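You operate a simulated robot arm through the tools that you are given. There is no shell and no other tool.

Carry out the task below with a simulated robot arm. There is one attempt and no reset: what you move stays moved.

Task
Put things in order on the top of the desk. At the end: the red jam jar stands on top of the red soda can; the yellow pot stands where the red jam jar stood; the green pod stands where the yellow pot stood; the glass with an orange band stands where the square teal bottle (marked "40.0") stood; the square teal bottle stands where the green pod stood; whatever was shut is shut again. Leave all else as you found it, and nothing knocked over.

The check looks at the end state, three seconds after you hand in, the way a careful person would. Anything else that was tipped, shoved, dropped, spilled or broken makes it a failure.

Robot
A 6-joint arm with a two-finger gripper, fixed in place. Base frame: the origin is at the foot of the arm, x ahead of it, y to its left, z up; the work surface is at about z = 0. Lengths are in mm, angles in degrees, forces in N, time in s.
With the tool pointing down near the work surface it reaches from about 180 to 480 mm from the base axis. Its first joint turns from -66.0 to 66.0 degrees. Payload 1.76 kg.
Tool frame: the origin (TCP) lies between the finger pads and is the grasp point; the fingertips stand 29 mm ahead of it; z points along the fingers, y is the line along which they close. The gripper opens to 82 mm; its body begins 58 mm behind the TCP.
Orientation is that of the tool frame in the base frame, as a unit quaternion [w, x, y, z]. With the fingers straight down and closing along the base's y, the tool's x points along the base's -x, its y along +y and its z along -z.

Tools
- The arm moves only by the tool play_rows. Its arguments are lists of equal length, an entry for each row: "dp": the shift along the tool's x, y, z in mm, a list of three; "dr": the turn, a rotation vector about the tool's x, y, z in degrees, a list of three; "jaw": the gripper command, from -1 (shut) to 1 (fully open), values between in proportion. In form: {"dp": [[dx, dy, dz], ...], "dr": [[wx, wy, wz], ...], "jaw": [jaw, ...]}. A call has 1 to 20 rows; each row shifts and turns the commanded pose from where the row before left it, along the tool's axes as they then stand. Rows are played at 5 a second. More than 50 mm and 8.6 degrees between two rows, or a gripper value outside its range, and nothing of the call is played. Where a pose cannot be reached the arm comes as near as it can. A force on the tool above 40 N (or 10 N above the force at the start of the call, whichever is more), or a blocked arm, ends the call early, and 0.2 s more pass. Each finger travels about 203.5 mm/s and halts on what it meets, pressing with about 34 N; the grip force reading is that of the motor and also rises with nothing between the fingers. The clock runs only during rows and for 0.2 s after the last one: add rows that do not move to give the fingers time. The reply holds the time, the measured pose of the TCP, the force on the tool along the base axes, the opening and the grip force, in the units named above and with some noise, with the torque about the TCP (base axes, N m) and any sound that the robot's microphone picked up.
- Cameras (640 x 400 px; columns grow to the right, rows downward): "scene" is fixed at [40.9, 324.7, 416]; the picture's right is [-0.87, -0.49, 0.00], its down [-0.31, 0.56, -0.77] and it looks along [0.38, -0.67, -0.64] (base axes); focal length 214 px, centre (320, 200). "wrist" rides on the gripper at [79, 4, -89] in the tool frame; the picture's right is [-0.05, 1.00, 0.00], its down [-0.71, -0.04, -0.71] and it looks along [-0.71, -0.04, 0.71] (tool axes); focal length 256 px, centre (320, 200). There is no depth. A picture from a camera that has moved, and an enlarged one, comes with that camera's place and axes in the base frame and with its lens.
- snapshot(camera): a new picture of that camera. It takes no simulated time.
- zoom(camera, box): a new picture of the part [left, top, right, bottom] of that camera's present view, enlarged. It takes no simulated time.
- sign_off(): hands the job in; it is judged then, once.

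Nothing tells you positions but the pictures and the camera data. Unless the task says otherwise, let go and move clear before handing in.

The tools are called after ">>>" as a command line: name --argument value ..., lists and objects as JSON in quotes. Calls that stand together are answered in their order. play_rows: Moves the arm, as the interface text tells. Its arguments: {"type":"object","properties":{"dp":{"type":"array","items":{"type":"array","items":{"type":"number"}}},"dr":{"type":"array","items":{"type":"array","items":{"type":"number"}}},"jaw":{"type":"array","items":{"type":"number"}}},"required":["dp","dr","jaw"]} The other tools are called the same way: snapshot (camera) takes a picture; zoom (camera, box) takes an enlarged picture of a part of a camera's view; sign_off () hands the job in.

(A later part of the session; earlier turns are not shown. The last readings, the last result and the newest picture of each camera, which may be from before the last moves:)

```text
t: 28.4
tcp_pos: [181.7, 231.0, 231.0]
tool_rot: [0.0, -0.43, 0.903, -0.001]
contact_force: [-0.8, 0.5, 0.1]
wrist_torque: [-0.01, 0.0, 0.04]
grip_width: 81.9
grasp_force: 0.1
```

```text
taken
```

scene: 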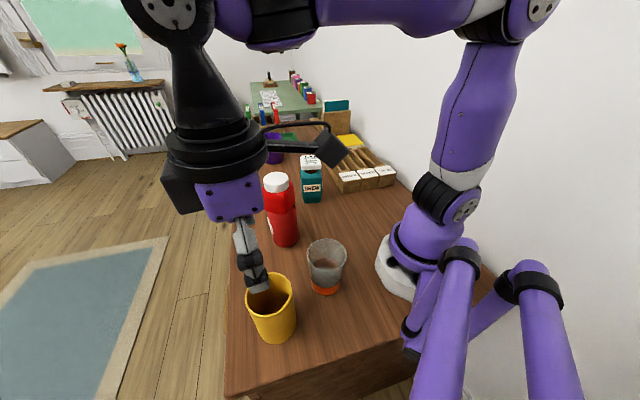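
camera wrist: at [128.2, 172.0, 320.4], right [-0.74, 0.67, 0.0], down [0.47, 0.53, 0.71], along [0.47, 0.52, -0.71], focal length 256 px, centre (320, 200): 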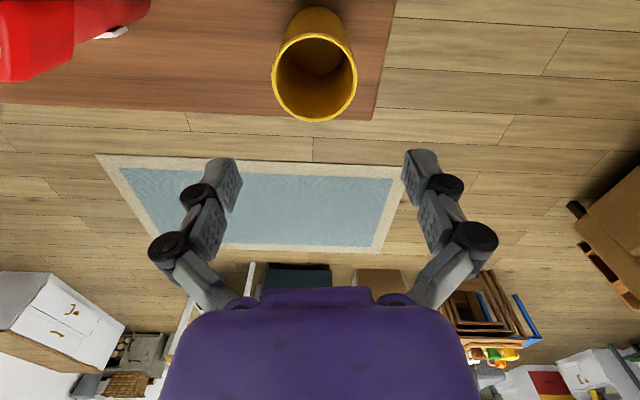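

>>> zoom --camera "wrist" --box '[260, 0, 380, 130]'

>>> zoom --camera "scene" --box '[230, 255, 350, 350]'

```text
3.08 times, centred on (320, 65) of wrist
camera zoom: at [128.2, 172.0, 320.4], right [-0.74, 0.67, 0.0], down [0.47, 0.53, 0.71], along [0.47, 0.52, -0.71], focal length 788 px, centre (320, 615)
```

zoom: 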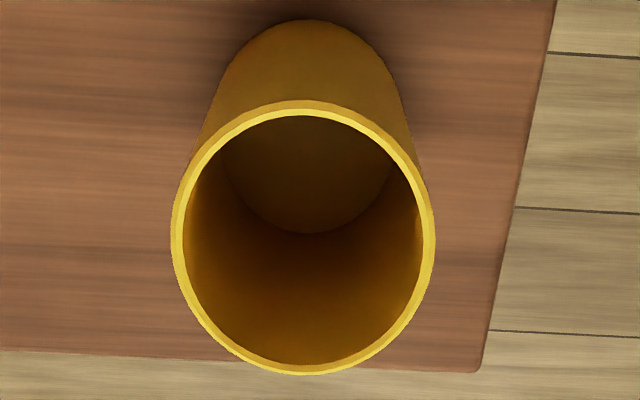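

```text
4.21 times, centred on (290, 302) of scene
camera zoom: at [40.9, 324.7, 416.0], right [-0.87, -0.49, 0.0], down [-0.31, 0.56, -0.77], along [0.38, -0.67, -0.64], focal length 903 px, centre (446, -232)
```

zoom: 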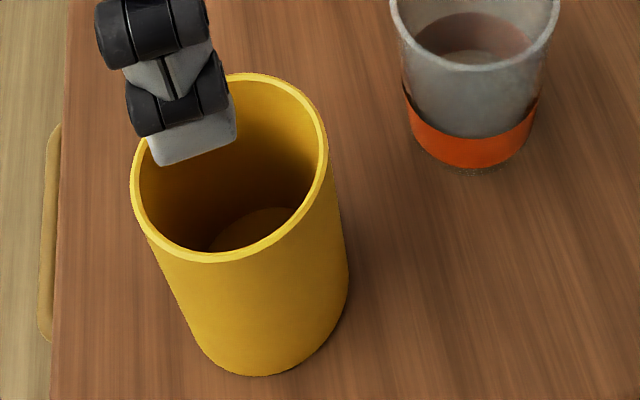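

The pot's centre is at about (185.3, 227.5). I'll shift by about 5 mm and descend until the fingertips are just above the rim, then check clearance.

>>> play_rows --dp '[[0, -5.4, 0], [0, 0, 30], [0, 0, 30], [0, 0, 22], [0, 0, 0]]' --dr '[[0, 0, 0], [0, 0, 0], [0, 0, 0], [0, 0, 0], [0, 0, 0]]' --jaw '[1, 1, 1, 1, 1]'

>>> snapshot --camera "wrist"

>>> zoom --camera "scene" --box '[200, 210, 360, 350]'

```text
t: 29.6
tcp_pos: [185.5, 228.8, 148.1]
tool_rot: [0.0, -0.431, 0.903, -0.001]
contact_force: [-0.4, -0.5, 0.2]
wrist_torque: [0.0, 0.0, -0.02]
grip_width: 82.1
grasp_force: 0.1
```

```text
taken
camera wrist: at [132.9, 169.8, 237.4], right [-0.74, 0.67, 0.0], down [0.47, 0.53, 0.71], along [0.47, 0.52, -0.71], focal length 256 px, centre (320, 200)
```

wrist: 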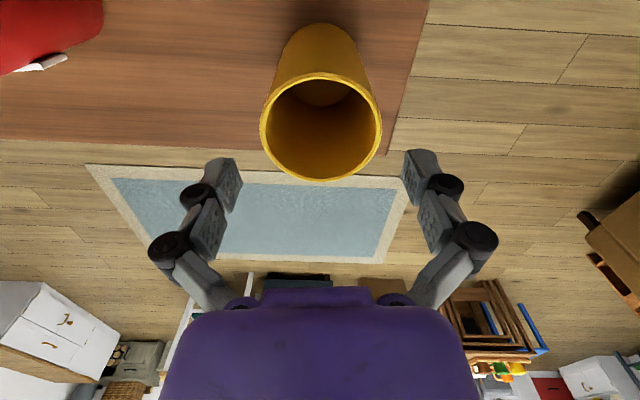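

```text
2.86 times, centred on (280, 280) of scene
camera zoom: at [40.9, 324.7, 416.0], right [-0.87, -0.49, 0.0], down [-0.31, 0.56, -0.77], along [0.38, -0.67, -0.64], focal length 613 px, centre (434, -29)
```

zoom: 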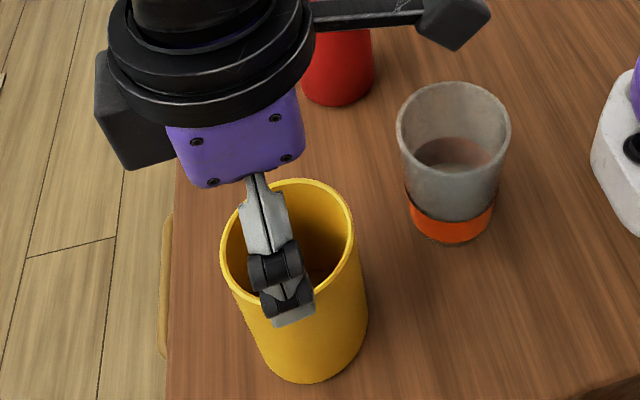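

Alignment is good to about 1 mm. Descending around the pot.

>>> play_rows --dp '[[0, 0.7, 15], [0, 0, 20], [0, 0, 20], [0, 0, 15], [0, 0, 6], [0, 0, 0]]' --dr '[[0, 0, 0], [0, 0, 0], [0, 0, 0], [0, 0, 0], [0, 0, 0], [0, 0, 0]]' --jaw '[1, 1, 1, 1, 1, 1]'

>>> snapshot --camera "wrist"

>>> zoom --camera "scene" --box '[200, 210, 360, 350]'

```text
t: 31.0
tcp_pos: [187.2, 227.0, 73.3]
tool_rot: [0.0, -0.431, 0.902, 0.0]
contact_force: [0.5, 0.4, 0.0]
wrist_torque: [0.04, 0.0, -0.04]
grip_width: 82.0
grasp_force: 0.0
```

```text
taken
camera wrist: at [133.7, 168.9, 162.6], right [-0.74, 0.67, 0.0], down [0.47, 0.53, 0.71], along [0.47, 0.52, -0.71], focal length 256 px, centre (320, 200)
```

wrist: 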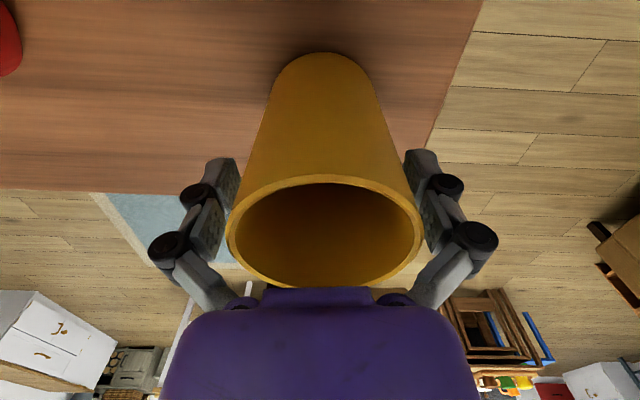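

```text
2.86 times, centred on (280, 280) of scene
camera zoom: at [40.9, 324.7, 416.0], right [-0.87, -0.49, 0.0], down [-0.31, 0.56, -0.77], along [0.38, -0.67, -0.64], focal length 613 px, centre (434, -29)
```

zoom: 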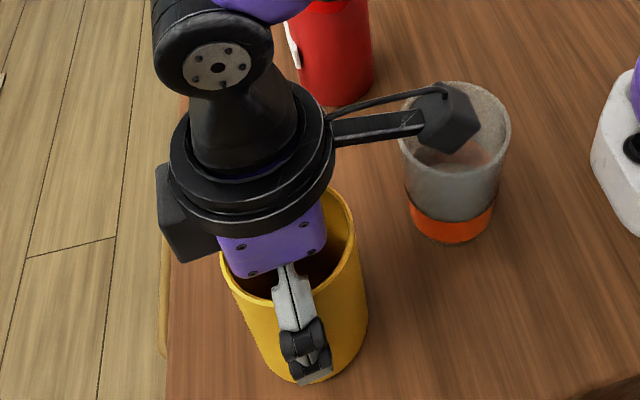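

The pot is between the fingers and the camera is above the glass. Closing.

>>> play_rows --dp '[[0, 0, 0], [0, 0, 0], [0, 0, 0]]' --dr '[[0, 0, 0], [0, 0, 0], [0, 0, 0]]' --jaw '[0.75, -1, -1]'

>>> snapshot --camera "wrist"

```text
t: 31.8
tcp_pos: [187.2, 227.1, 73.9]
tool_rot: [0.001, -0.43, 0.903, -0.001]
contact_force: [-2.4, -0.2, 10.9]
wrist_torque: [-0.02, 0.15, -0.02]
grip_width: 64.6
grasp_force: 34.1
```

```text
taken
camera wrist: at [133.8, 169.1, 163.0], right [-0.74, 0.67, 0.0], down [0.47, 0.53, 0.71], along [0.47, 0.52, -0.71], focal length 256 px, centre (320, 200)
```

wrist: 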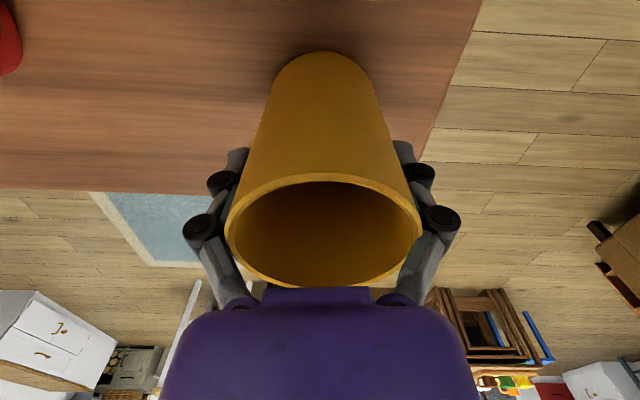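

The pot is gripped (64.6 mm at grip height). Lifting it straight up.

>>> play_rows --dp '[[0, 0, -5], [0, 0, -15], [0, 0, -30], [0, 0, -35], [0, 0, -35], [0, 0, -35], [0, 0, -35], [0, 0, -10], [0, 0, 0]]' --dr '[[0, 0, 0], [0, 0, 0], [0, 0, 0], [0, 0, 0], [0, 0, 0], [0, 0, 0], [0, 0, 0], [0, 0, 0], [0, 0, 0]]' --jaw '[-1, -1, -1, -1, -1, -1, -1, -1, -1]'

>>> snapshot --camera "wrist"

>>> snapshot --camera "scene"

```text
t: 33.8
tcp_pos: [188.0, 225.7, 272.3]
tool_rot: [0.0, -0.43, 0.903, -0.001]
contact_force: [0.5, -0.8, -2.4]
wrist_torque: [-0.02, 0.0, 0.01]
grip_width: 64.3
grasp_force: 34.0
```

```text
taken
camera wrist: at [134.4, 165.9, 362.8], right [-0.74, 0.67, 0.0], down [0.47, 0.53, 0.71], along [0.47, 0.52, -0.71], focal length 256 px, centre (320, 200)
```

wrist: 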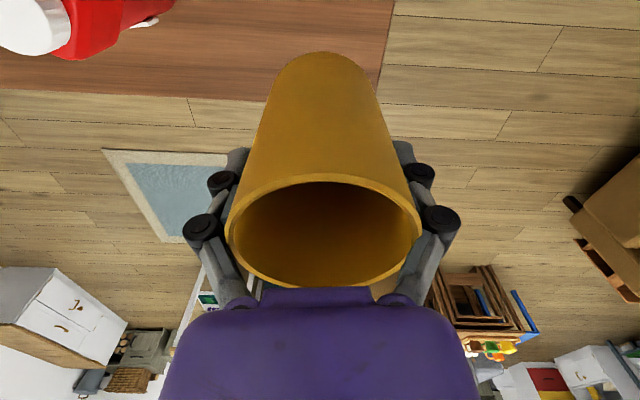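

```text
taken
```

scene: 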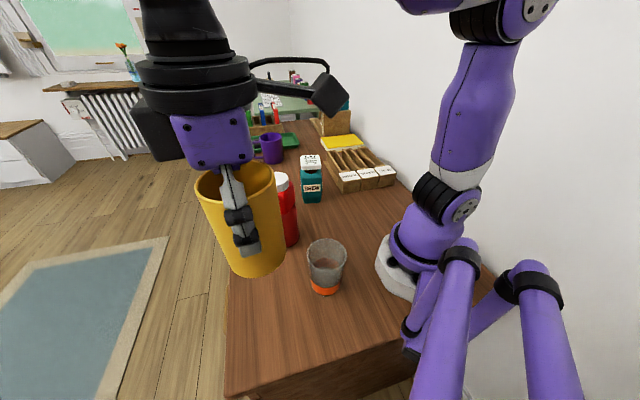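

Pot is secure. I'll carry it high around the stack, via the area in front of the base, toward the jar's old place.

>>> play_rows --dp '[[18.8, -23.65, -1.3], [18.8, -23.65, -1.3], [18.8, -23.65, -1.3], [18.8, -23.65, -1.3], [18.8, -23.65, -1.3], [18.8, -23.65, -1.3], [18.8, -23.65, -1.3], [18.8, -23.65, -1.3], [15, -25.1, 0], [15, -25.1, 0], [15, -25.1, 0], [15, -25.1, 0], [0, 0, 0]]' --dr '[[0, 0, 0], [0, 0, 0], [0, 0, 0], [0, 0, 0], [0, 0, 0], [0, 0, 0], [0, 0, 0], [0, 0, 0], [0, 0, 0], [0, 0, 0], [0, 0, 0], [0, 0, 0], [0, 0, 0]]' --jaw '[-1, -1, -1, -1, -1, -1, -1, -1, -1, -1, -1, -1, -1]'

>>> snapshot --camera "scene"

>>> snapshot --camera "wrist"

```text
t: 36.6
tcp_pos: [280.3, -119.8, 284.2]
tool_rot: [0.0, -0.43, 0.903, -0.001]
contact_force: [0.5, 0.4, -0.3]
wrist_torque: [0.04, 0.01, 0.0]
grip_width: 64.3
grasp_force: 33.5
```

```text
taken
```

scene: 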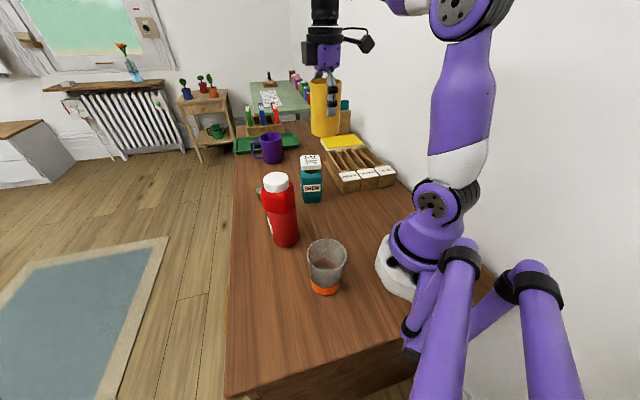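

```text
taken
camera wrist: at [227.0, -177.9, 374.4], right [-0.74, 0.67, 0.0], down [0.47, 0.53, 0.71], along [0.47, 0.52, -0.71], focal length 256 px, centre (320, 200)
```

wrist: 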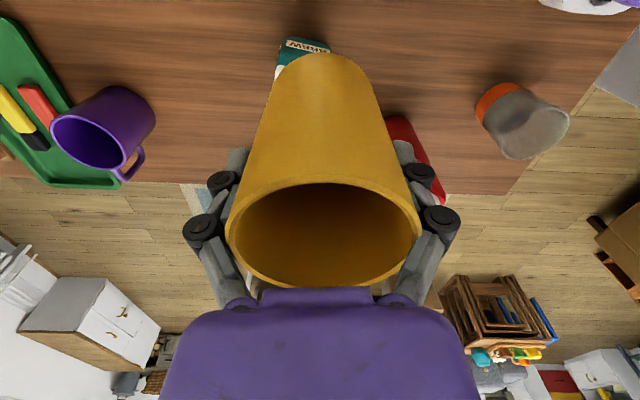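

>>> play_rows --dp '[[0.4, -29.3, 13], [0.4, -29.3, 13], [0.4, -29.3, 13], [0.4, -29.3, 13], [0, 0, 0]]' --dr '[[0, 0, 0], [0, 0, 0], [0, 0, 0], [0, 0, 0], [0, 0, 0]]' --jaw '[-1, -1, -1, -1, -1]'

>>> snapshot --camera "scene"

>>> snapshot --camera "wrist"

```text
t: 37.8
tcp_pos: [370.4, -194.0, 231.7]
tool_rot: [0.0, -0.431, 0.902, 0.0]
contact_force: [0.0, 0.9, -1.9]
wrist_torque: [0.0, 0.0, 0.04]
grip_width: 64.3
grasp_force: 34.3
```

```text
taken
```

scene: 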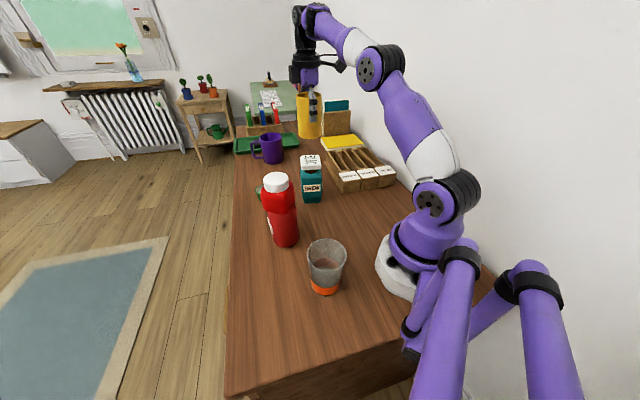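

```text
taken
camera wrist: at [317.2, -252.9, 322.0], right [-0.74, 0.67, 0.0], down [0.47, 0.53, 0.71], along [0.47, 0.52, -0.71], focal length 256 px, centre (320, 200)
```

wrist: 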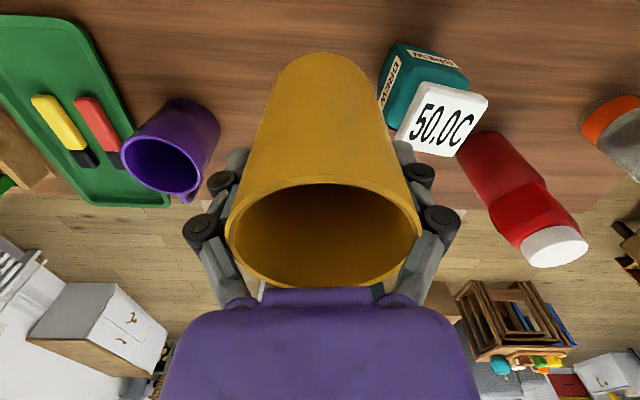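

Everything is clear. Moving over the jar's old place and lowering to about 35 mm above the desk.

>>> play_rows --dp '[[0, 0, 25], [-0.45, -10.35, 25], [-0.45, -10.35, 25], [0, 0, 25], [0, 0, 20], [0, 0, 0], [0, 0, 0]]' --dr '[[0, 0, 0], [0, 0, 0], [0, 0, 0], [0, 0, 0], [0, 0, 0], [0, 0, 0], [0, 0, 0]]' --jaw '[-1, -1, -1, -1, -1, -1, -1]'

>>> snapshot --camera "scene"

>>> snapshot --camera "wrist"

```text
t: 39.4
tcp_pos: [387.4, -204.9, 112.2]
tool_rot: [0.001, -0.43, 0.903, 0.0]
contact_force: [0.4, -0.2, -1.5]
wrist_torque: [0.02, 0.06, -0.02]
grip_width: 64.2
grasp_force: 34.0
```

```text
taken
```

scene: 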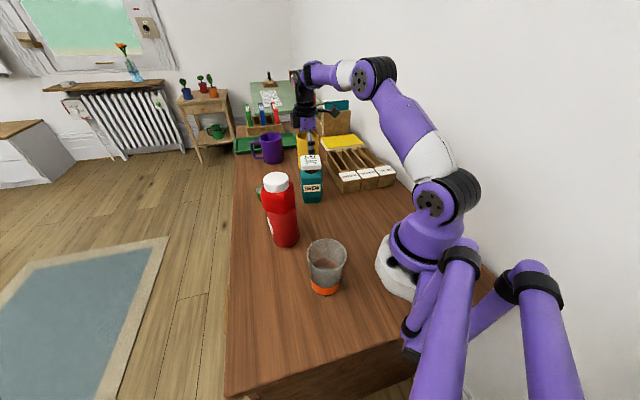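

```text
taken
camera wrist: at [333.8, -264.5, 202.8], right [-0.74, 0.67, 0.0], down [0.47, 0.53, 0.71], along [0.47, 0.52, -0.71], focal length 256 px, centre (320, 200)
```

wrist: 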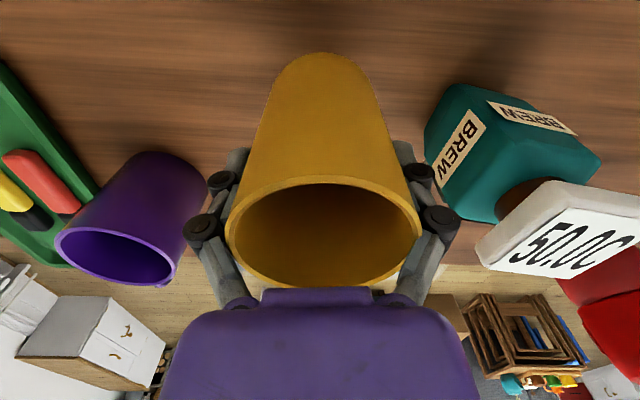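

>>> play_rows --dp '[[1, -0.6, 15], [0, 0, 10], [0, 0, 6], [0, 0, 3], [0, 0, 0]]' --dr '[[0, 0, 0], [0, 0, 0], [0, 0, 0], [0, 0, 0], [0, 0, 0]]' --jaw '[-1, -1, -1, -1, -1]'

```text
t: 40.6
tcp_pos: [385.4, -207.4, 76.4]
tool_rot: [0.001, -0.431, 0.902, -0.001]
contact_force: [-0.2, -0.1, -1.1]
wrist_torque: [-0.02, 0.0, -0.01]
grip_width: 64.4
grasp_force: 34.0
```

>>> play_rows --dp '[[0, 0, 1.5], [0, 0, 1], [0, 0, 0]]' --dr '[[0, 0, 0], [0, 0, 0], [0, 0, 0]]' --jaw '[-1, -1, -1]'

>>> snapshot --camera "wrist"

```text
t: 41.4
tcp_pos: [385.9, -207.7, 75.3]
tool_rot: [0.0, -0.43, 0.903, -0.001]
contact_force: [-0.3, 0.1, -0.6]
wrist_torque: [0.02, 0.01, -0.01]
grip_width: 64.1
grasp_force: 33.8
```

```text
taken
camera wrist: at [333.1, -266.5, 164.6], right [-0.74, 0.67, 0.0], down [0.47, 0.53, 0.71], along [0.47, 0.52, -0.71], focal length 256 px, centre (320, 200)
```

wrist: 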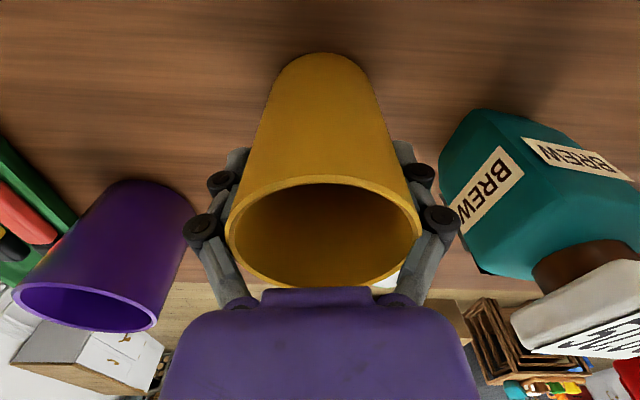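

>>> play_rows --dp '[[0, 0, 1], [0, 0, 1], [0, 0, 0]]' --dr '[[0, 0, 0], [0, 0, 0], [0, 0, 0]]' --jaw '[-1, -1, -1]'

```text
t: 42.2
tcp_pos: [384.8, -207.9, 71.3]
tool_rot: [0.001, -0.431, 0.903, -0.002]
contact_force: [-0.1, 0.6, -0.1]
wrist_torque: [0.02, -0.01, -0.04]
grip_width: 64.2
grasp_force: 34.5
```

>>> play_rows --dp '[[0, 0, 1], [0, 0, 0]]' --dr '[[0, 0, 0], [0, 0, 0]]' --jaw '[-1, -1]'

>>> snapshot --camera "wrist"

```text
t: 42.8
tcp_pos: [386.6, -207.8, 71.9]
tool_rot: [0.0, -0.431, 0.902, -0.001]
contact_force: [-6.8, 0.6, 16.6]
wrist_torque: [0.1, 0.33, -0.03]
grip_width: 64.1
grasp_force: 34.0
```

```text
taken
camera wrist: at [333.0, -266.5, 162.8], right [-0.74, 0.67, 0.0], down [0.47, 0.53, 0.71], along [0.47, 0.52, -0.71], focal length 256 px, centre (320, 200)
```

wrist: 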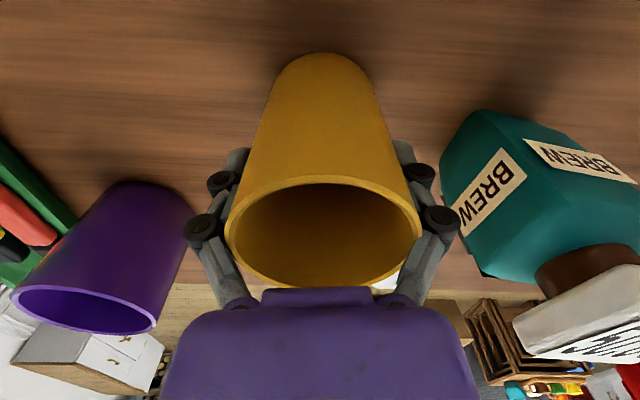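

Touchdown (about 17 N). Easing up slightly and releasing.

>>> play_rows --dp '[[0, 0, -0.7], [0, 0, 0], [0, 0, 0], [0, 0, 0], [0, 0, 0]]' --dr '[[0, 0, 0], [0, 0, 0], [0, 0, 0], [0, 0, 0], [0, 0, 0]]' --jaw '[-1, 0.65, 0.8, 1, 1]'

>>> snapshot --camera "wrist"

```text
t: 44.0
tcp_pos: [387.0, -206.9, 72.3]
tool_rot: [0.0, -0.431, 0.902, 0.0]
contact_force: [0.9, -0.3, 0.5]
wrist_torque: [-0.01, 0.01, 0.0]
grip_width: 82.1
grasp_force: 0.1
```

```text
taken
camera wrist: at [333.1, -265.9, 162.7], right [-0.74, 0.67, 0.0], down [0.47, 0.53, 0.71], along [0.47, 0.52, -0.71], focal length 256 px, centre (320, 200)
```

wrist: 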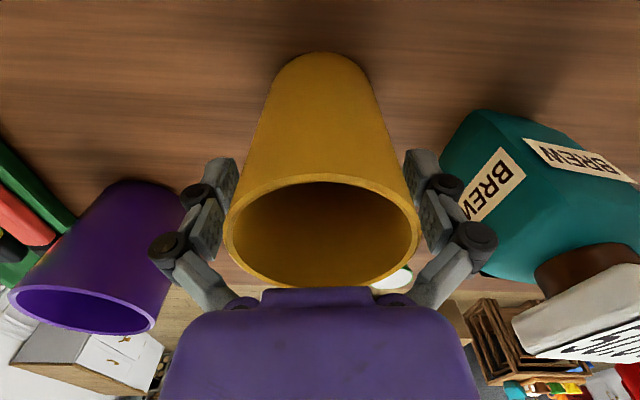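

Pot released and standing. I'll rise, turn the tool to zero yaw and go above the green pod.

>>> play_rows --dp '[[0, 0, -8], [0, 0, -25], [0, 0, -35], [0, 0, -35], [0, 0, -25], [0, 0, 0], [0, 0, 0], [0, 0, 0], [0, 0, 0], [0, 0, 0], [0, 0, 0], [0, 0, 0], [-7, 34.6, 0], [-7, 34.6, 0], [-7, 34.6, 0], [-7, 34.6, 0], [-7, 34.6, 0], [0, 0, 0]]' --dr '[[0, 0, 0], [0, 0, 0], [0, 0, 0], [0, 0, 0], [0, 0, 0], [0, 0, 7.3], [0, 0, 7.3], [0, 0, 7.3], [0, 0, 7.3], [0, 0, 7.3], [0, 0, 7.3], [0, 0, 7.2], [0, 0, 0], [0, 0, 0], [0, 0, 0], [0, 0, 0], [0, 0, 0], [0, 0, 0]]' --jaw '[1, 1, 1, 1, 1, 1, 1, 1, 1, 1, 1, 1, 1, 1, 1, 1, 1, 1]'

>>> snapshot --camera "wrist"

>>> snapshot --camera "scene"

```text
t: 47.8
tcp_pos: [423.0, -34.4, 201.6]
tool_rot: [-0.001, 0.0, 1.0, -0.001]
contact_force: [-0.7, 0.1, 0.1]
wrist_torque: [-0.01, -0.02, 0.0]
grip_width: 82.2
grasp_force: 0.0
```

```text
taken
camera wrist: at [343.6, -30.0, 290.8], right [0.05, 1.0, 0.0], down [0.71, -0.04, 0.71], along [0.71, -0.04, -0.71], focal length 256 px, centre (320, 200)
```

wrist: 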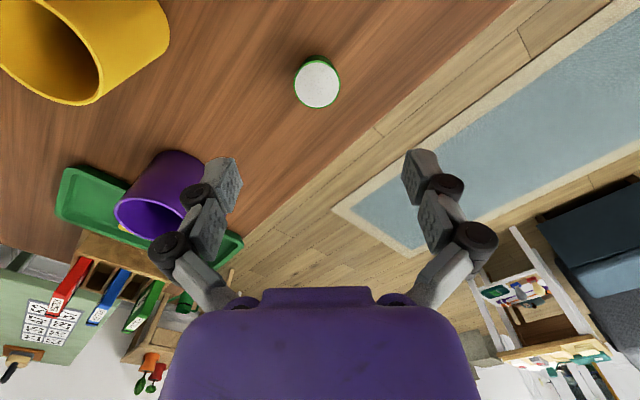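

```text
taken
```

scene: 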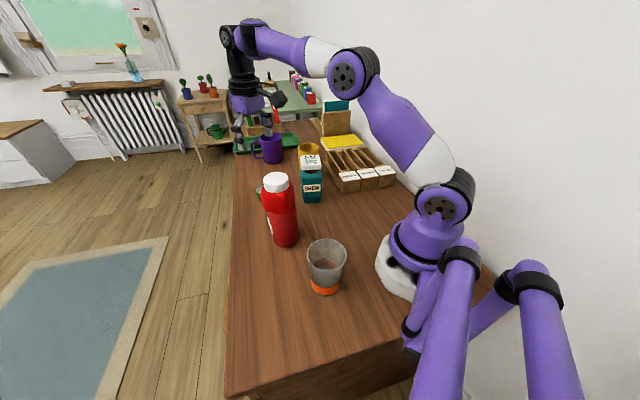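

>>> zoom --camera "wrist" --box '[270, 30, 370, 130]'

>>> zoom --camera "scene" --box '[240, 120, 360, 220]'

>>> zoom --camera "wrist" --box '[0, 0, 180, 120]'

```text
4.00 times, centred on (320, 80) of wrist
camera zoom: at [343.6, -30.0, 290.8], right [0.05, 1.0, 0.0], down [0.71, -0.04, 0.71], along [0.71, -0.04, -0.71], focal length 1024 px, centre (320, 680)
```

zoom: 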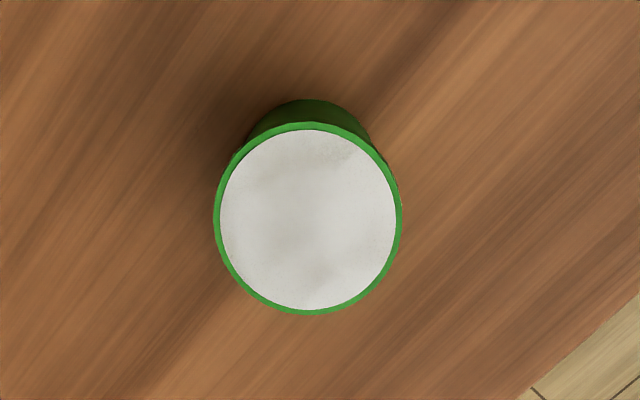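

```text
4.00 times, centred on (300, 170) of scene
camera zoom: at [40.9, 324.7, 416.0], right [-0.87, -0.49, 0.0], down [-0.31, 0.56, -0.77], along [0.38, -0.67, -0.64], focal length 858 px, centre (400, 320)
```

zoom: 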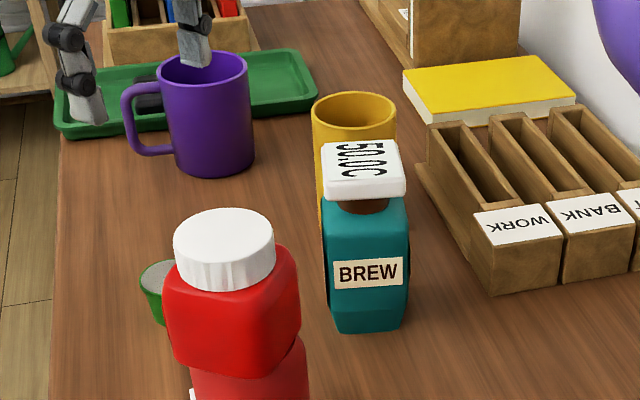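

```text
3.33 times, centred on (90, 60) of wrist
camera zoom: at [343.6, -30.0, 290.8], right [0.05, 1.0, 0.0], down [0.71, -0.04, 0.71], along [0.71, -0.04, -0.71], focal length 853 px, centre (1087, 667)
```

zoom: 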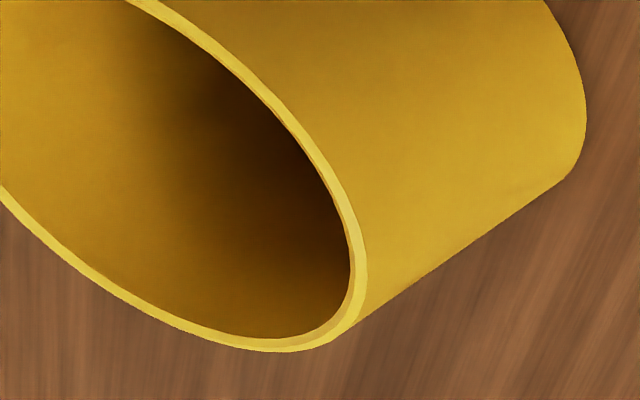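

The pod is at about (441, -37), 35 mm tall with a 45 mm top. Moving over it and lowering part-way.

>>> play_rows --dp '[[0, 0, 30], [-9.1, -1.4, 30], [-9.1, -1.4, 30], [0, 0, 25], [0, 0, 0]]' --dr '[[0, 0, 0], [0, 0, 0], [0, 0, 0], [0, 0, 0], [0, 0, 0]]' --jaw '[1, 1, 1, 1, 1]'

>>> snapshot --camera "wrist"

```text
t: 49.0
tcp_pos: [440.2, -36.9, 85.6]
tool_rot: [0.0, 0.0, 1.0, -0.001]
contact_force: [-0.2, 0.4, 0.5]
wrist_torque: [-0.03, 0.02, -0.02]
grip_width: 82.0
grasp_force: 0.0
```

```text
taken
camera wrist: at [360.5, -31.3, 175.8], right [0.05, 1.0, 0.0], down [0.71, -0.04, 0.71], along [0.71, -0.04, -0.71], focal length 256 px, centre (320, 200)
```

wrist: 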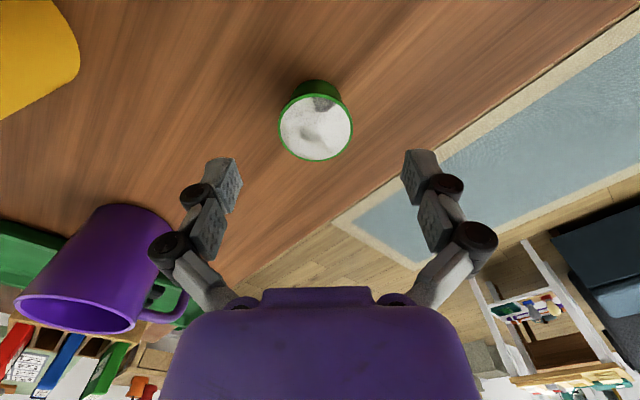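

>>> play_rows --dp '[[-1, -2, 15], [0, 0, 15], [0, 0, 12], [0, 0, 9], [0, 0, 0]]' --dr '[[0, 0, 0], [0, 0, 0], [0, 0, 0], [0, 0, 0], [0, 0, 0]]' --jaw '[1, 1, 1, 1, 1]'

>>> snapshot --camera "wrist"

```text
t: 50.2
tcp_pos: [440.5, -39.9, 33.4]
tool_rot: [0.0, 0.0, 1.0, -0.001]
contact_force: [0.4, 0.4, -0.2]
wrist_torque: [0.0, -0.02, -0.01]
grip_width: 82.1
grasp_force: 0.2
```

```text
taken
camera wrist: at [361.7, -36.0, 123.4], right [0.05, 1.0, 0.0], down [0.71, -0.04, 0.71], along [0.71, -0.04, -0.71], focal length 256 px, centre (320, 200)
```

wrist: 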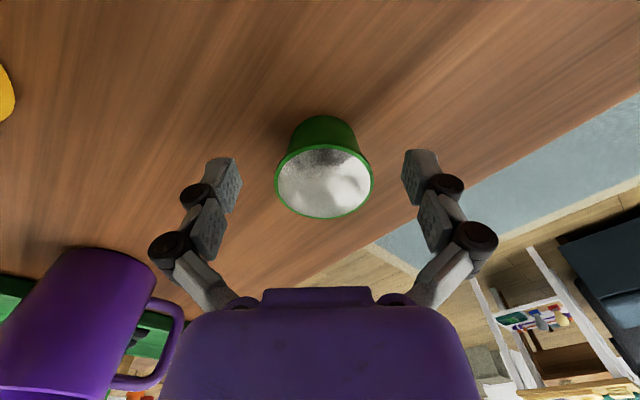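

>>> play_rows --dp '[[0, 1.5, 0], [0, 0, 0], [0, 0, 0], [0, 0, 0]]' --dr '[[0, 0, 0], [0, 0, 0], [0, 0, 0], [0, 0, 0]]' --jaw '[1, 0.2, -1, -1]'

>>> snapshot --camera "wrist"

```text
t: 51.2
tcp_pos: [441.2, -37.6, 34.3]
tool_rot: [0.001, 0.0, 1.0, -0.001]
contact_force: [-2.0, -1.1, 14.1]
wrist_torque: [0.05, 0.09, -0.05]
grip_width: 40.3
grasp_force: 34.1
```

```text
taken
camera wrist: at [361.5, -34.5, 124.4], right [0.05, 1.0, 0.0], down [0.7, -0.04, 0.71], along [0.71, -0.04, -0.71], focal length 256 px, centre (320, 200)
```

wrist: 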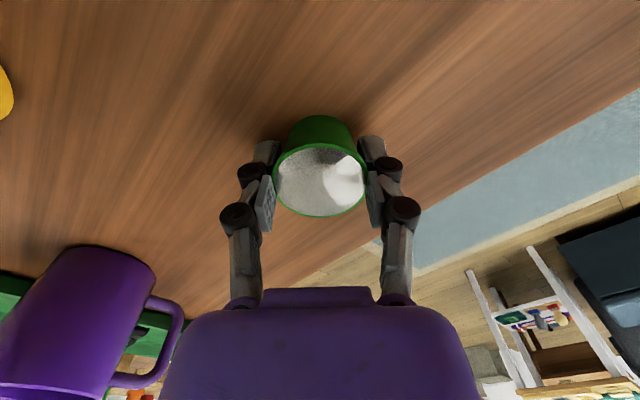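

Pod gripped. Lifting straight up.

>>> play_rows --dp '[[0, 0, -4], [0, 0, -12], [0, 0, -25], [0, 0, -35], [0, 0, -40], [0, 0, -40], [0, 0, 0]]' --dr '[[0, 0, 0], [0, 0, 0], [0, 0, 0], [0, 0, 0], [0, 0, 0], [0, 0, 0], [0, 0, 0]]' --jaw '[-1, -1, -1, -1, -1, -1, -1]'

>>> snapshot --camera "wrist"

>>> snapshot --camera "scene"

```text
t: 52.8
tcp_pos: [440.4, -36.5, 189.8]
tool_rot: [0.0, 0.001, 1.0, -0.001]
contact_force: [0.7, -0.6, -0.2]
wrist_torque: [0.01, 0.02, -0.03]
grip_width: 39.2
grasp_force: 34.4
```

```text
taken
camera wrist: at [361.0, -31.9, 280.1], right [0.05, 1.0, 0.0], down [0.71, -0.04, 0.71], along [0.71, -0.04, -0.71], focal length 256 px, centre (320, 200)
```

wrist: 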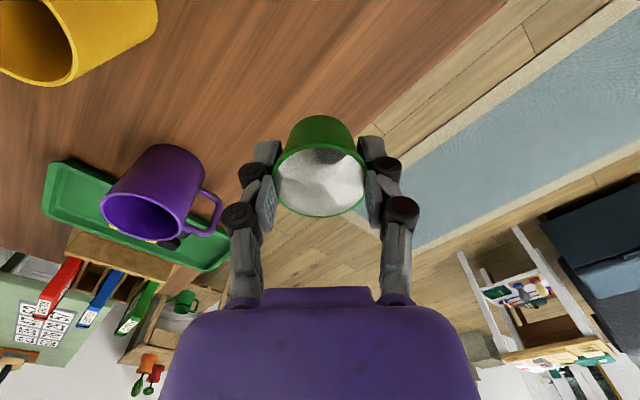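

```text
taken
```

scene: 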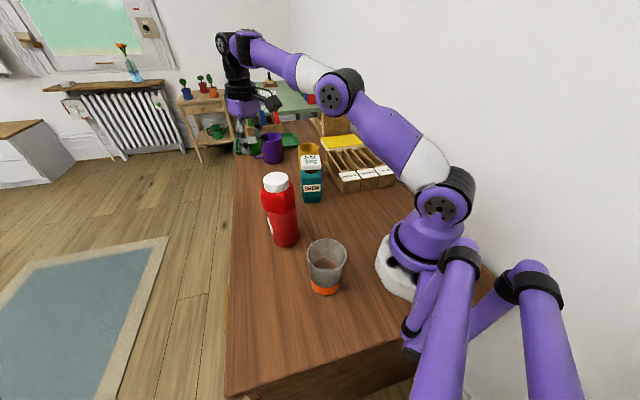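

The pod is held. Carrying it high, past the stack on the base side, toward the pot's old place.

>>> play_rows --dp '[[25, 1.6, -17.5], [25, 1.6, -17.5], [25, 1.6, -17.5], [25, 1.6, -17.5], [27.5, 5, -2.5], [27.5, 5, -2.5], [27.5, 5, -2.5], [27.5, 5, -2.5], [10, 30, 0], [10, 30, 0], [10, 30, 0], [10, 30, 0], [1.4, 29.2, 0], [1.4, 29.2, 0], [1.4, 29.2, 0], [1.4, 29.2, 0], [0, 0, 0]]' --dr '[[0, 0, 0], [0, 0, 0], [0, 0, 0], [0, 0, 0], [0, 0, 0], [0, 0, 0], [0, 0, 0], [0, 0, 0], [0, 0, 0], [0, 0, 0], [0, 0, 0], [0, 0, 0], [0, 0, 0], [0, 0, 0], [0, 0, 0], [0, 0, 0], [0, 0, 0]]' --jaw '[-1, -1, -1, -1, -1, -1, -1, -1, -1, -1, -1, -1, -1, -1, -1, -1, -1]'

>>> snapshot --camera "wrist"

>>> snapshot --camera "scene"

```text
t: 56.4
tcp_pos: [184.9, 227.3, 271.0]
tool_rot: [0.0, 0.0, 1.0, -0.001]
contact_force: [0.6, 0.0, -0.6]
wrist_torque: [-0.03, 0.0, 0.0]
grip_width: 39.5
grasp_force: 33.9
```

```text
taken
camera wrist: at [105.0, 230.3, 361.9], right [0.05, 1.0, 0.0], down [0.71, -0.04, 0.71], along [0.71, -0.04, -0.71], focal length 256 px, centre (320, 200)
```

wrist: 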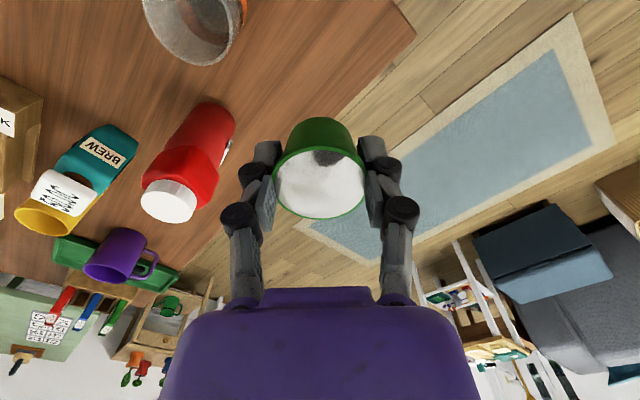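

```text
taken
```

scene: 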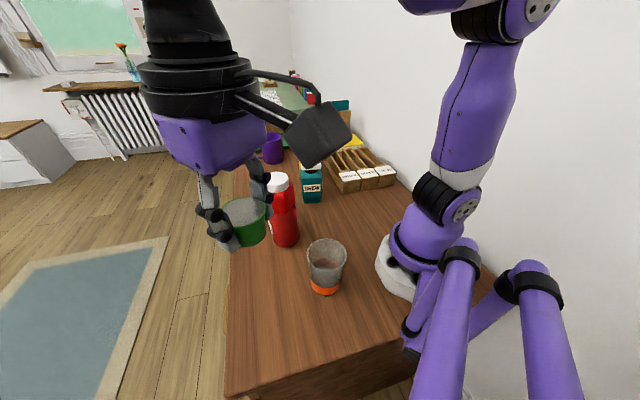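

Positioned over the pot's old place. Lowering toward the desk.

>>> play_rows --dp '[[0, 0, 35], [0, 0, 35], [0, 0, 35], [0, 0, 35], [0, 0, 35], [0, 0, 25], [0, 0, 15], [0, 0, 8], [0, 0, 0], [0, 0, 0]]' --dr '[[0, 0, 0], [0, 0, 0], [0, 0, 0], [0, 0, 0], [0, 0, 0], [0, 0, 0], [0, 0, 0], [0, 0, 0], [0, 0, 0], [0, 0, 0]]' --jaw '[-1, -1, -1, -1, -1, -1, -1, -1, -1, -1]'

>>> snapshot --camera "wrist"

>>> snapshot --camera "scene"

```text
t: 58.6
tcp_pos: [185.8, 223.7, 47.3]
tool_rot: [0.0, 0.0, 1.0, -0.001]
contact_force: [-0.2, -0.4, -0.4]
wrist_torque: [-0.01, 0.01, -0.02]
grip_width: 39.6
grasp_force: 33.5
```

```text
taken
camera wrist: at [105.9, 227.9, 136.5], right [0.05, 1.0, 0.0], down [0.71, -0.04, 0.71], along [0.71, -0.04, -0.71], focal length 256 px, centre (320, 200)
```

wrist: 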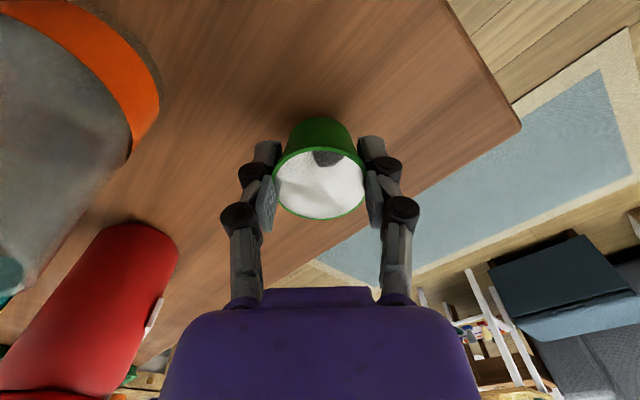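

```text
taken
```

scene: 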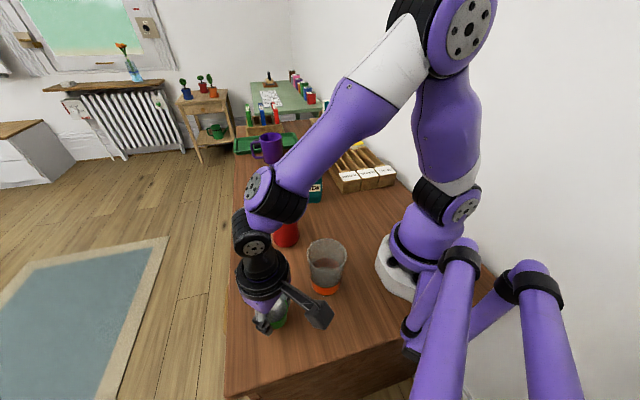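

>>> play_rows --dp '[[0.8, 3.2, 3], [0, 0, 4], [0, 0, 2], [0, 0, 0]]' --dr '[[0, 0, 0], [0, 0, 0], [0, 0, 0], [0, 0, 0]]' --jaw '[-1, -1, -1, -1]'

>>> snapshot --camera "wrist"

>>> zoom --camera "scene" --box '[220, 200, 380, 350]'

```text
t: 59.6
tcp_pos: [184.8, 229.0, 37.5]
tool_rot: [0.001, 0.001, 1.0, -0.002]
contact_force: [0.4, -0.2, -0.2]
wrist_torque: [0.02, 0.05, 0.01]
grip_width: 39.6
grasp_force: 33.8
```

```text
taken
camera wrist: at [105.0, 233.0, 128.3], right [0.05, 1.0, 0.0], down [0.71, -0.04, 0.71], along [0.71, -0.04, -0.71], focal length 256 px, centre (320, 200)
```

wrist: 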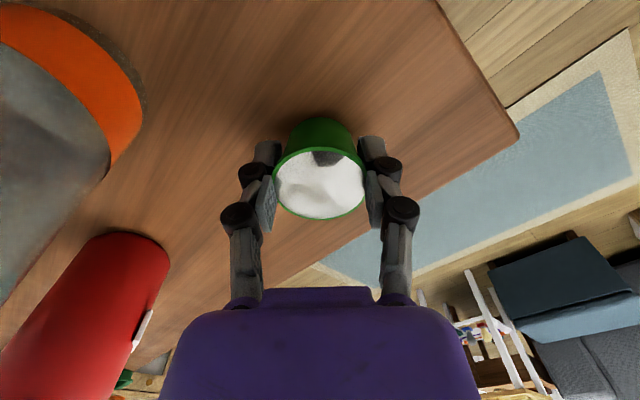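

```text
2.67 times, centred on (300, 275) of scene
camera zoom: at [40.9, 324.7, 416.0], right [-0.87, -0.49, 0.0], down [-0.31, 0.56, -0.77], along [0.38, -0.67, -0.64], focal length 572 px, centre (373, 0)
```

zoom: 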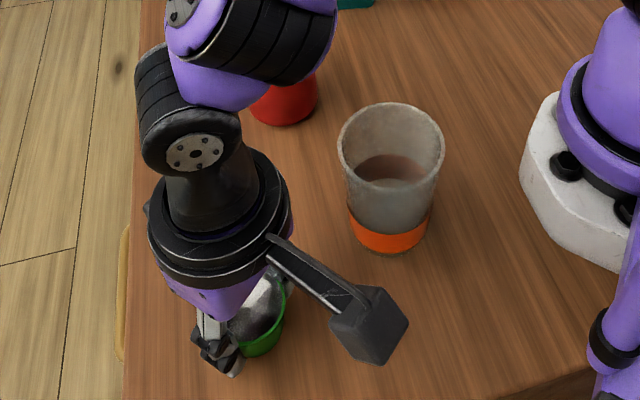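

>>> play_rows --dp '[[0, -1.5, 1.5], [0, 0, 1], [0, 0, 0]]' --dr '[[0, 0, 0], [0, 0, 0], [0, 0, 0]]' --jaw '[-1, -1, -1]'

```text
t: 60.4
tcp_pos: [184.9, 226.9, 35.7]
tool_rot: [0.0, 0.0, 1.0, -0.001]
contact_force: [0.3, 0.3, -0.5]
wrist_torque: [-0.02, 0.03, 0.01]
grip_width: 39.8
grasp_force: 34.4
```

>>> play_rows --dp '[[0, 0, 1], [0, 0, 0]]' --dr '[[0, 0, 0], [0, 0, 0]]' --jaw '[-1, -1]'

```text
t: 61.0
tcp_pos: [184.3, 227.5, 34.8]
tool_rot: [0.001, 0.0, 1.0, -0.001]
contact_force: [-1.3, 1.2, 0.5]
wrist_torque: [0.01, 0.0, 0.03]
grip_width: 39.5
grasp_force: 33.5
```

>>> play_rows --dp '[[0, 0, 1], [0, 0, 0]]' --dr '[[0, 0, 0], [0, 0, 0]]' --jaw '[-1, -1]'

>>> snapshot --camera "wrist"

```text
t: 61.6
tcp_pos: [182.2, 225.9, 33.4]
tool_rot: [0.0, 0.0, 1.0, -0.001]
contact_force: [0.7, 0.5, -0.5]
wrist_torque: [-0.04, -0.01, -0.02]
grip_width: 39.7
grasp_force: 34.2
```

```text
taken
camera wrist: at [103.8, 231.1, 123.8], right [0.05, 1.0, 0.0], down [0.71, -0.04, 0.71], along [0.71, -0.04, -0.71], focal length 256 px, centre (320, 200)
```

wrist: 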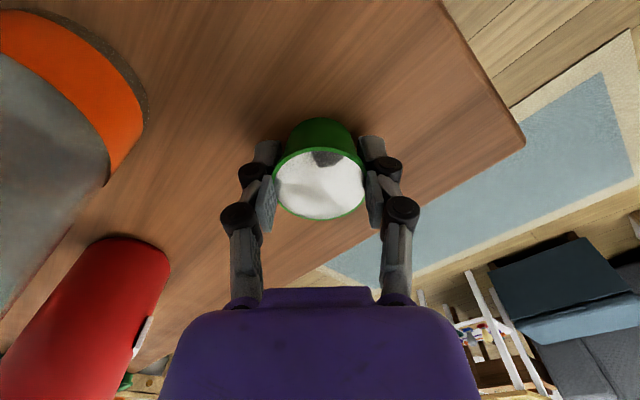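

>>> play_rows --dp '[[0, 0, 1], [0, 0, 0]]' --dr '[[0, 0, 0], [0, 0, 0]]' --jaw '[-1, -1]'

```text
t: 62.2
tcp_pos: [183.6, 226.6, 32.0]
tool_rot: [0.001, 0.0, 1.0, 0.0]
contact_force: [-4.0, -1.9, 15.7]
wrist_torque: [-0.04, -0.01, 0.0]
grip_width: 40.1
grasp_force: 33.6
```

Touchdown. Easing up slightly and opening partly.

>>> play_rows --dp '[[0, 0, -0.7], [0, 0, 0], [0, 0, 0], [0, 0, 0]]' --dr '[[0, 0, 0], [0, 0, 0], [0, 0, 0], [0, 0, 0]]' --jaw '[-1, 0.15, 0.5, 0.5]'

>>> snapshot --camera "wrist"

>>> zoom --camera "scene" --box '[220, 200, 380, 350]'

```text
t: 63.2
tcp_pos: [183.9, 227.1, 33.1]
tool_rot: [0.0, 0.0, 1.0, -0.001]
contact_force: [1.7, -0.4, -0.4]
wrist_torque: [0.01, 0.01, -0.01]
grip_width: 61.5
grasp_force: 0.0
```

```text
taken
camera wrist: at [104.4, 231.3, 123.3], right [0.05, 1.0, 0.0], down [0.71, -0.04, 0.71], along [0.71, -0.04, -0.71], focal length 256 px, centre (320, 200)
```

wrist: 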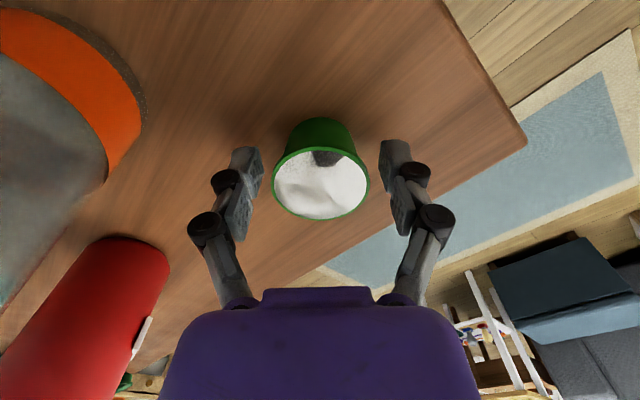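

```text
2.67 times, centred on (300, 275) of scene
camera zoom: at [40.9, 324.7, 416.0], right [-0.87, -0.49, 0.0], down [-0.31, 0.56, -0.77], along [0.38, -0.67, -0.64], focal length 572 px, centre (373, 0)
```

zoom: 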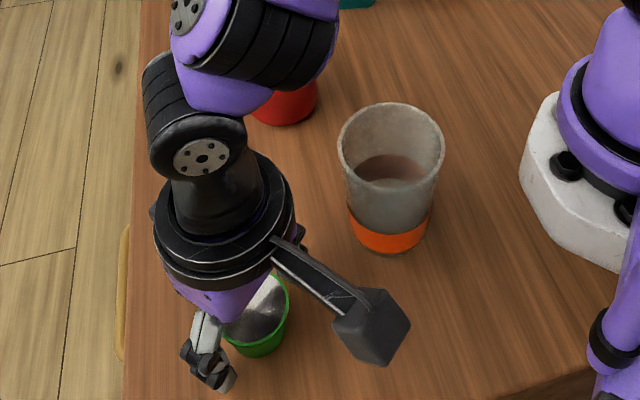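

The pod stands where the pot was. Rising straight up and then travelling to the bottle.

>>> play_rows --dp '[[0, 0, -8], [0, 0, -25], [0, 0, -40], [0, 0, -40], [0, 0, -40], [0, 0, -40], [0, 0, -45], [-2, -38, 0], [-2, -38, 0], [-2, -38, 0], [-15, -36, 0], [-15, -36, 0], [-15, -36, 0], [-15, -36, 0], [-15, -36, 0], [-15, -36, 0], [0, 0, 0]]' --dr '[[0, 0, 0], [0, 0, 0], [0, 0, 0], [0, 0, 0], [0, 0, 0], [0, 0, 0], [0, 0, 0], [0, 0, 0], [0, 0, 0], [0, 0, 0], [0, 0, 0], [0, 0, 0], [0, 0, 0], [0, 0, 0], [0, 0, 0], [0, 0, 0], [0, 0, 0]]' --jaw '[0.5, 0.5, 0.5, 1, 1, 1, 1, 1, 1, 1, 1, 1, 1, 1, 1, 1, 1]'

>>> snapshot --camera "wrist"

>>> snapshot --camera "scene"

```text
t: 66.8
tcp_pos: [279.3, -101.8, 275.6]
tool_rot: [-0.001, 0.0, 1.0, 0.0]
contact_force: [0.1, -0.8, 0.3]
wrist_torque: [-0.02, 0.05, 0.01]
grip_width: 81.8
grasp_force: 0.1
```

```text
taken
camera wrist: at [200.8, -97.4, 365.0], right [0.05, 1.0, 0.0], down [0.71, -0.04, 0.71], along [0.71, -0.04, -0.71], focal length 256 px, centre (320, 200)
```

wrist: 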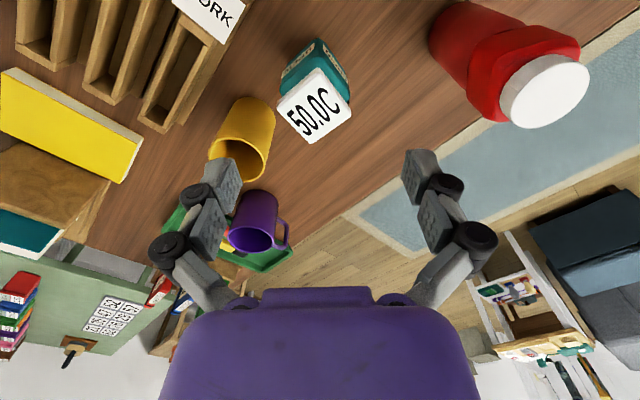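

```text
taken
```

scene: 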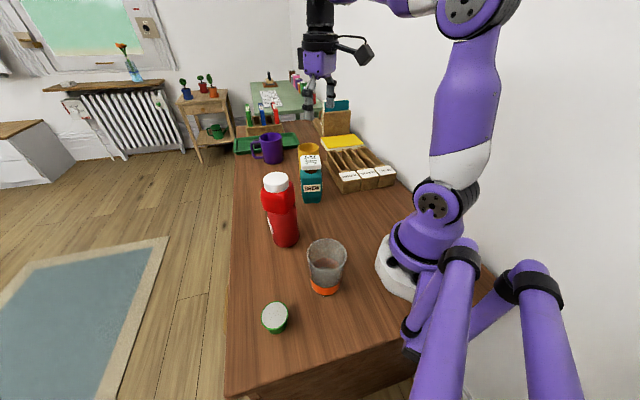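

>>> zoom --camera "wrist" --box '[260, 20, 370, 160]'

>>> zoom --camera "scene" --box '[280, 135, 350, 215]'

>>> zoom --camera "scene" --box '[240, 280, 320, 350]'

```text
2.86 times, centred on (315, 90) of wrist
camera zoom: at [200.8, -97.4, 365.0], right [0.05, 1.0, 0.0], down [0.71, -0.04, 0.71], along [0.71, -0.04, -0.71], focal length 731 px, centre (334, 514)
```

zoom: 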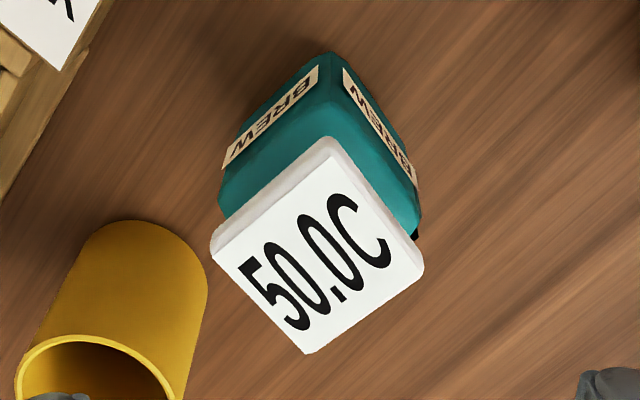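

```text
5.00 times, centred on (315, 175) of scene
camera zoom: at [40.9, 324.7, 416.0], right [-0.87, -0.49, 0.0], down [-0.31, 0.56, -0.77], along [0.38, -0.67, -0.64], focal length 1072 px, centre (345, 325)
```

zoom: 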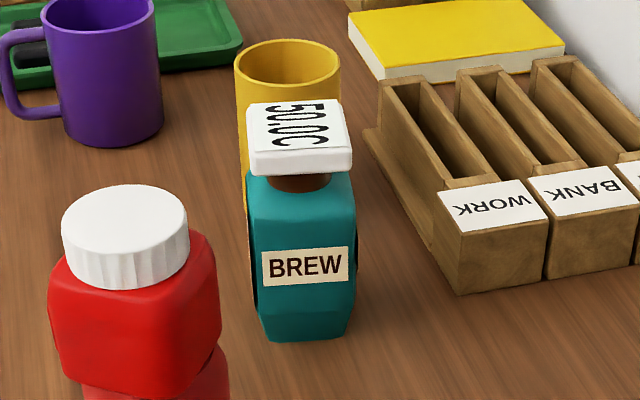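

```text
5.71 times, centred on (280, 315) of scene
camera zoom: at [40.9, 324.7, 416.0], right [-0.87, -0.49, 0.0], down [-0.31, 0.56, -0.77], along [0.38, -0.67, -0.64], focal length 1226 px, centre (549, -457)
```

zoom: 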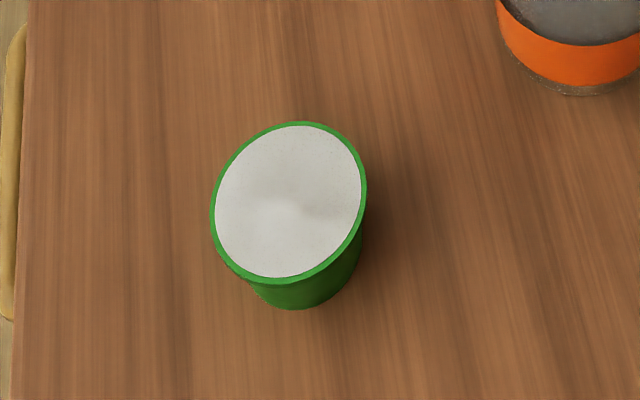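

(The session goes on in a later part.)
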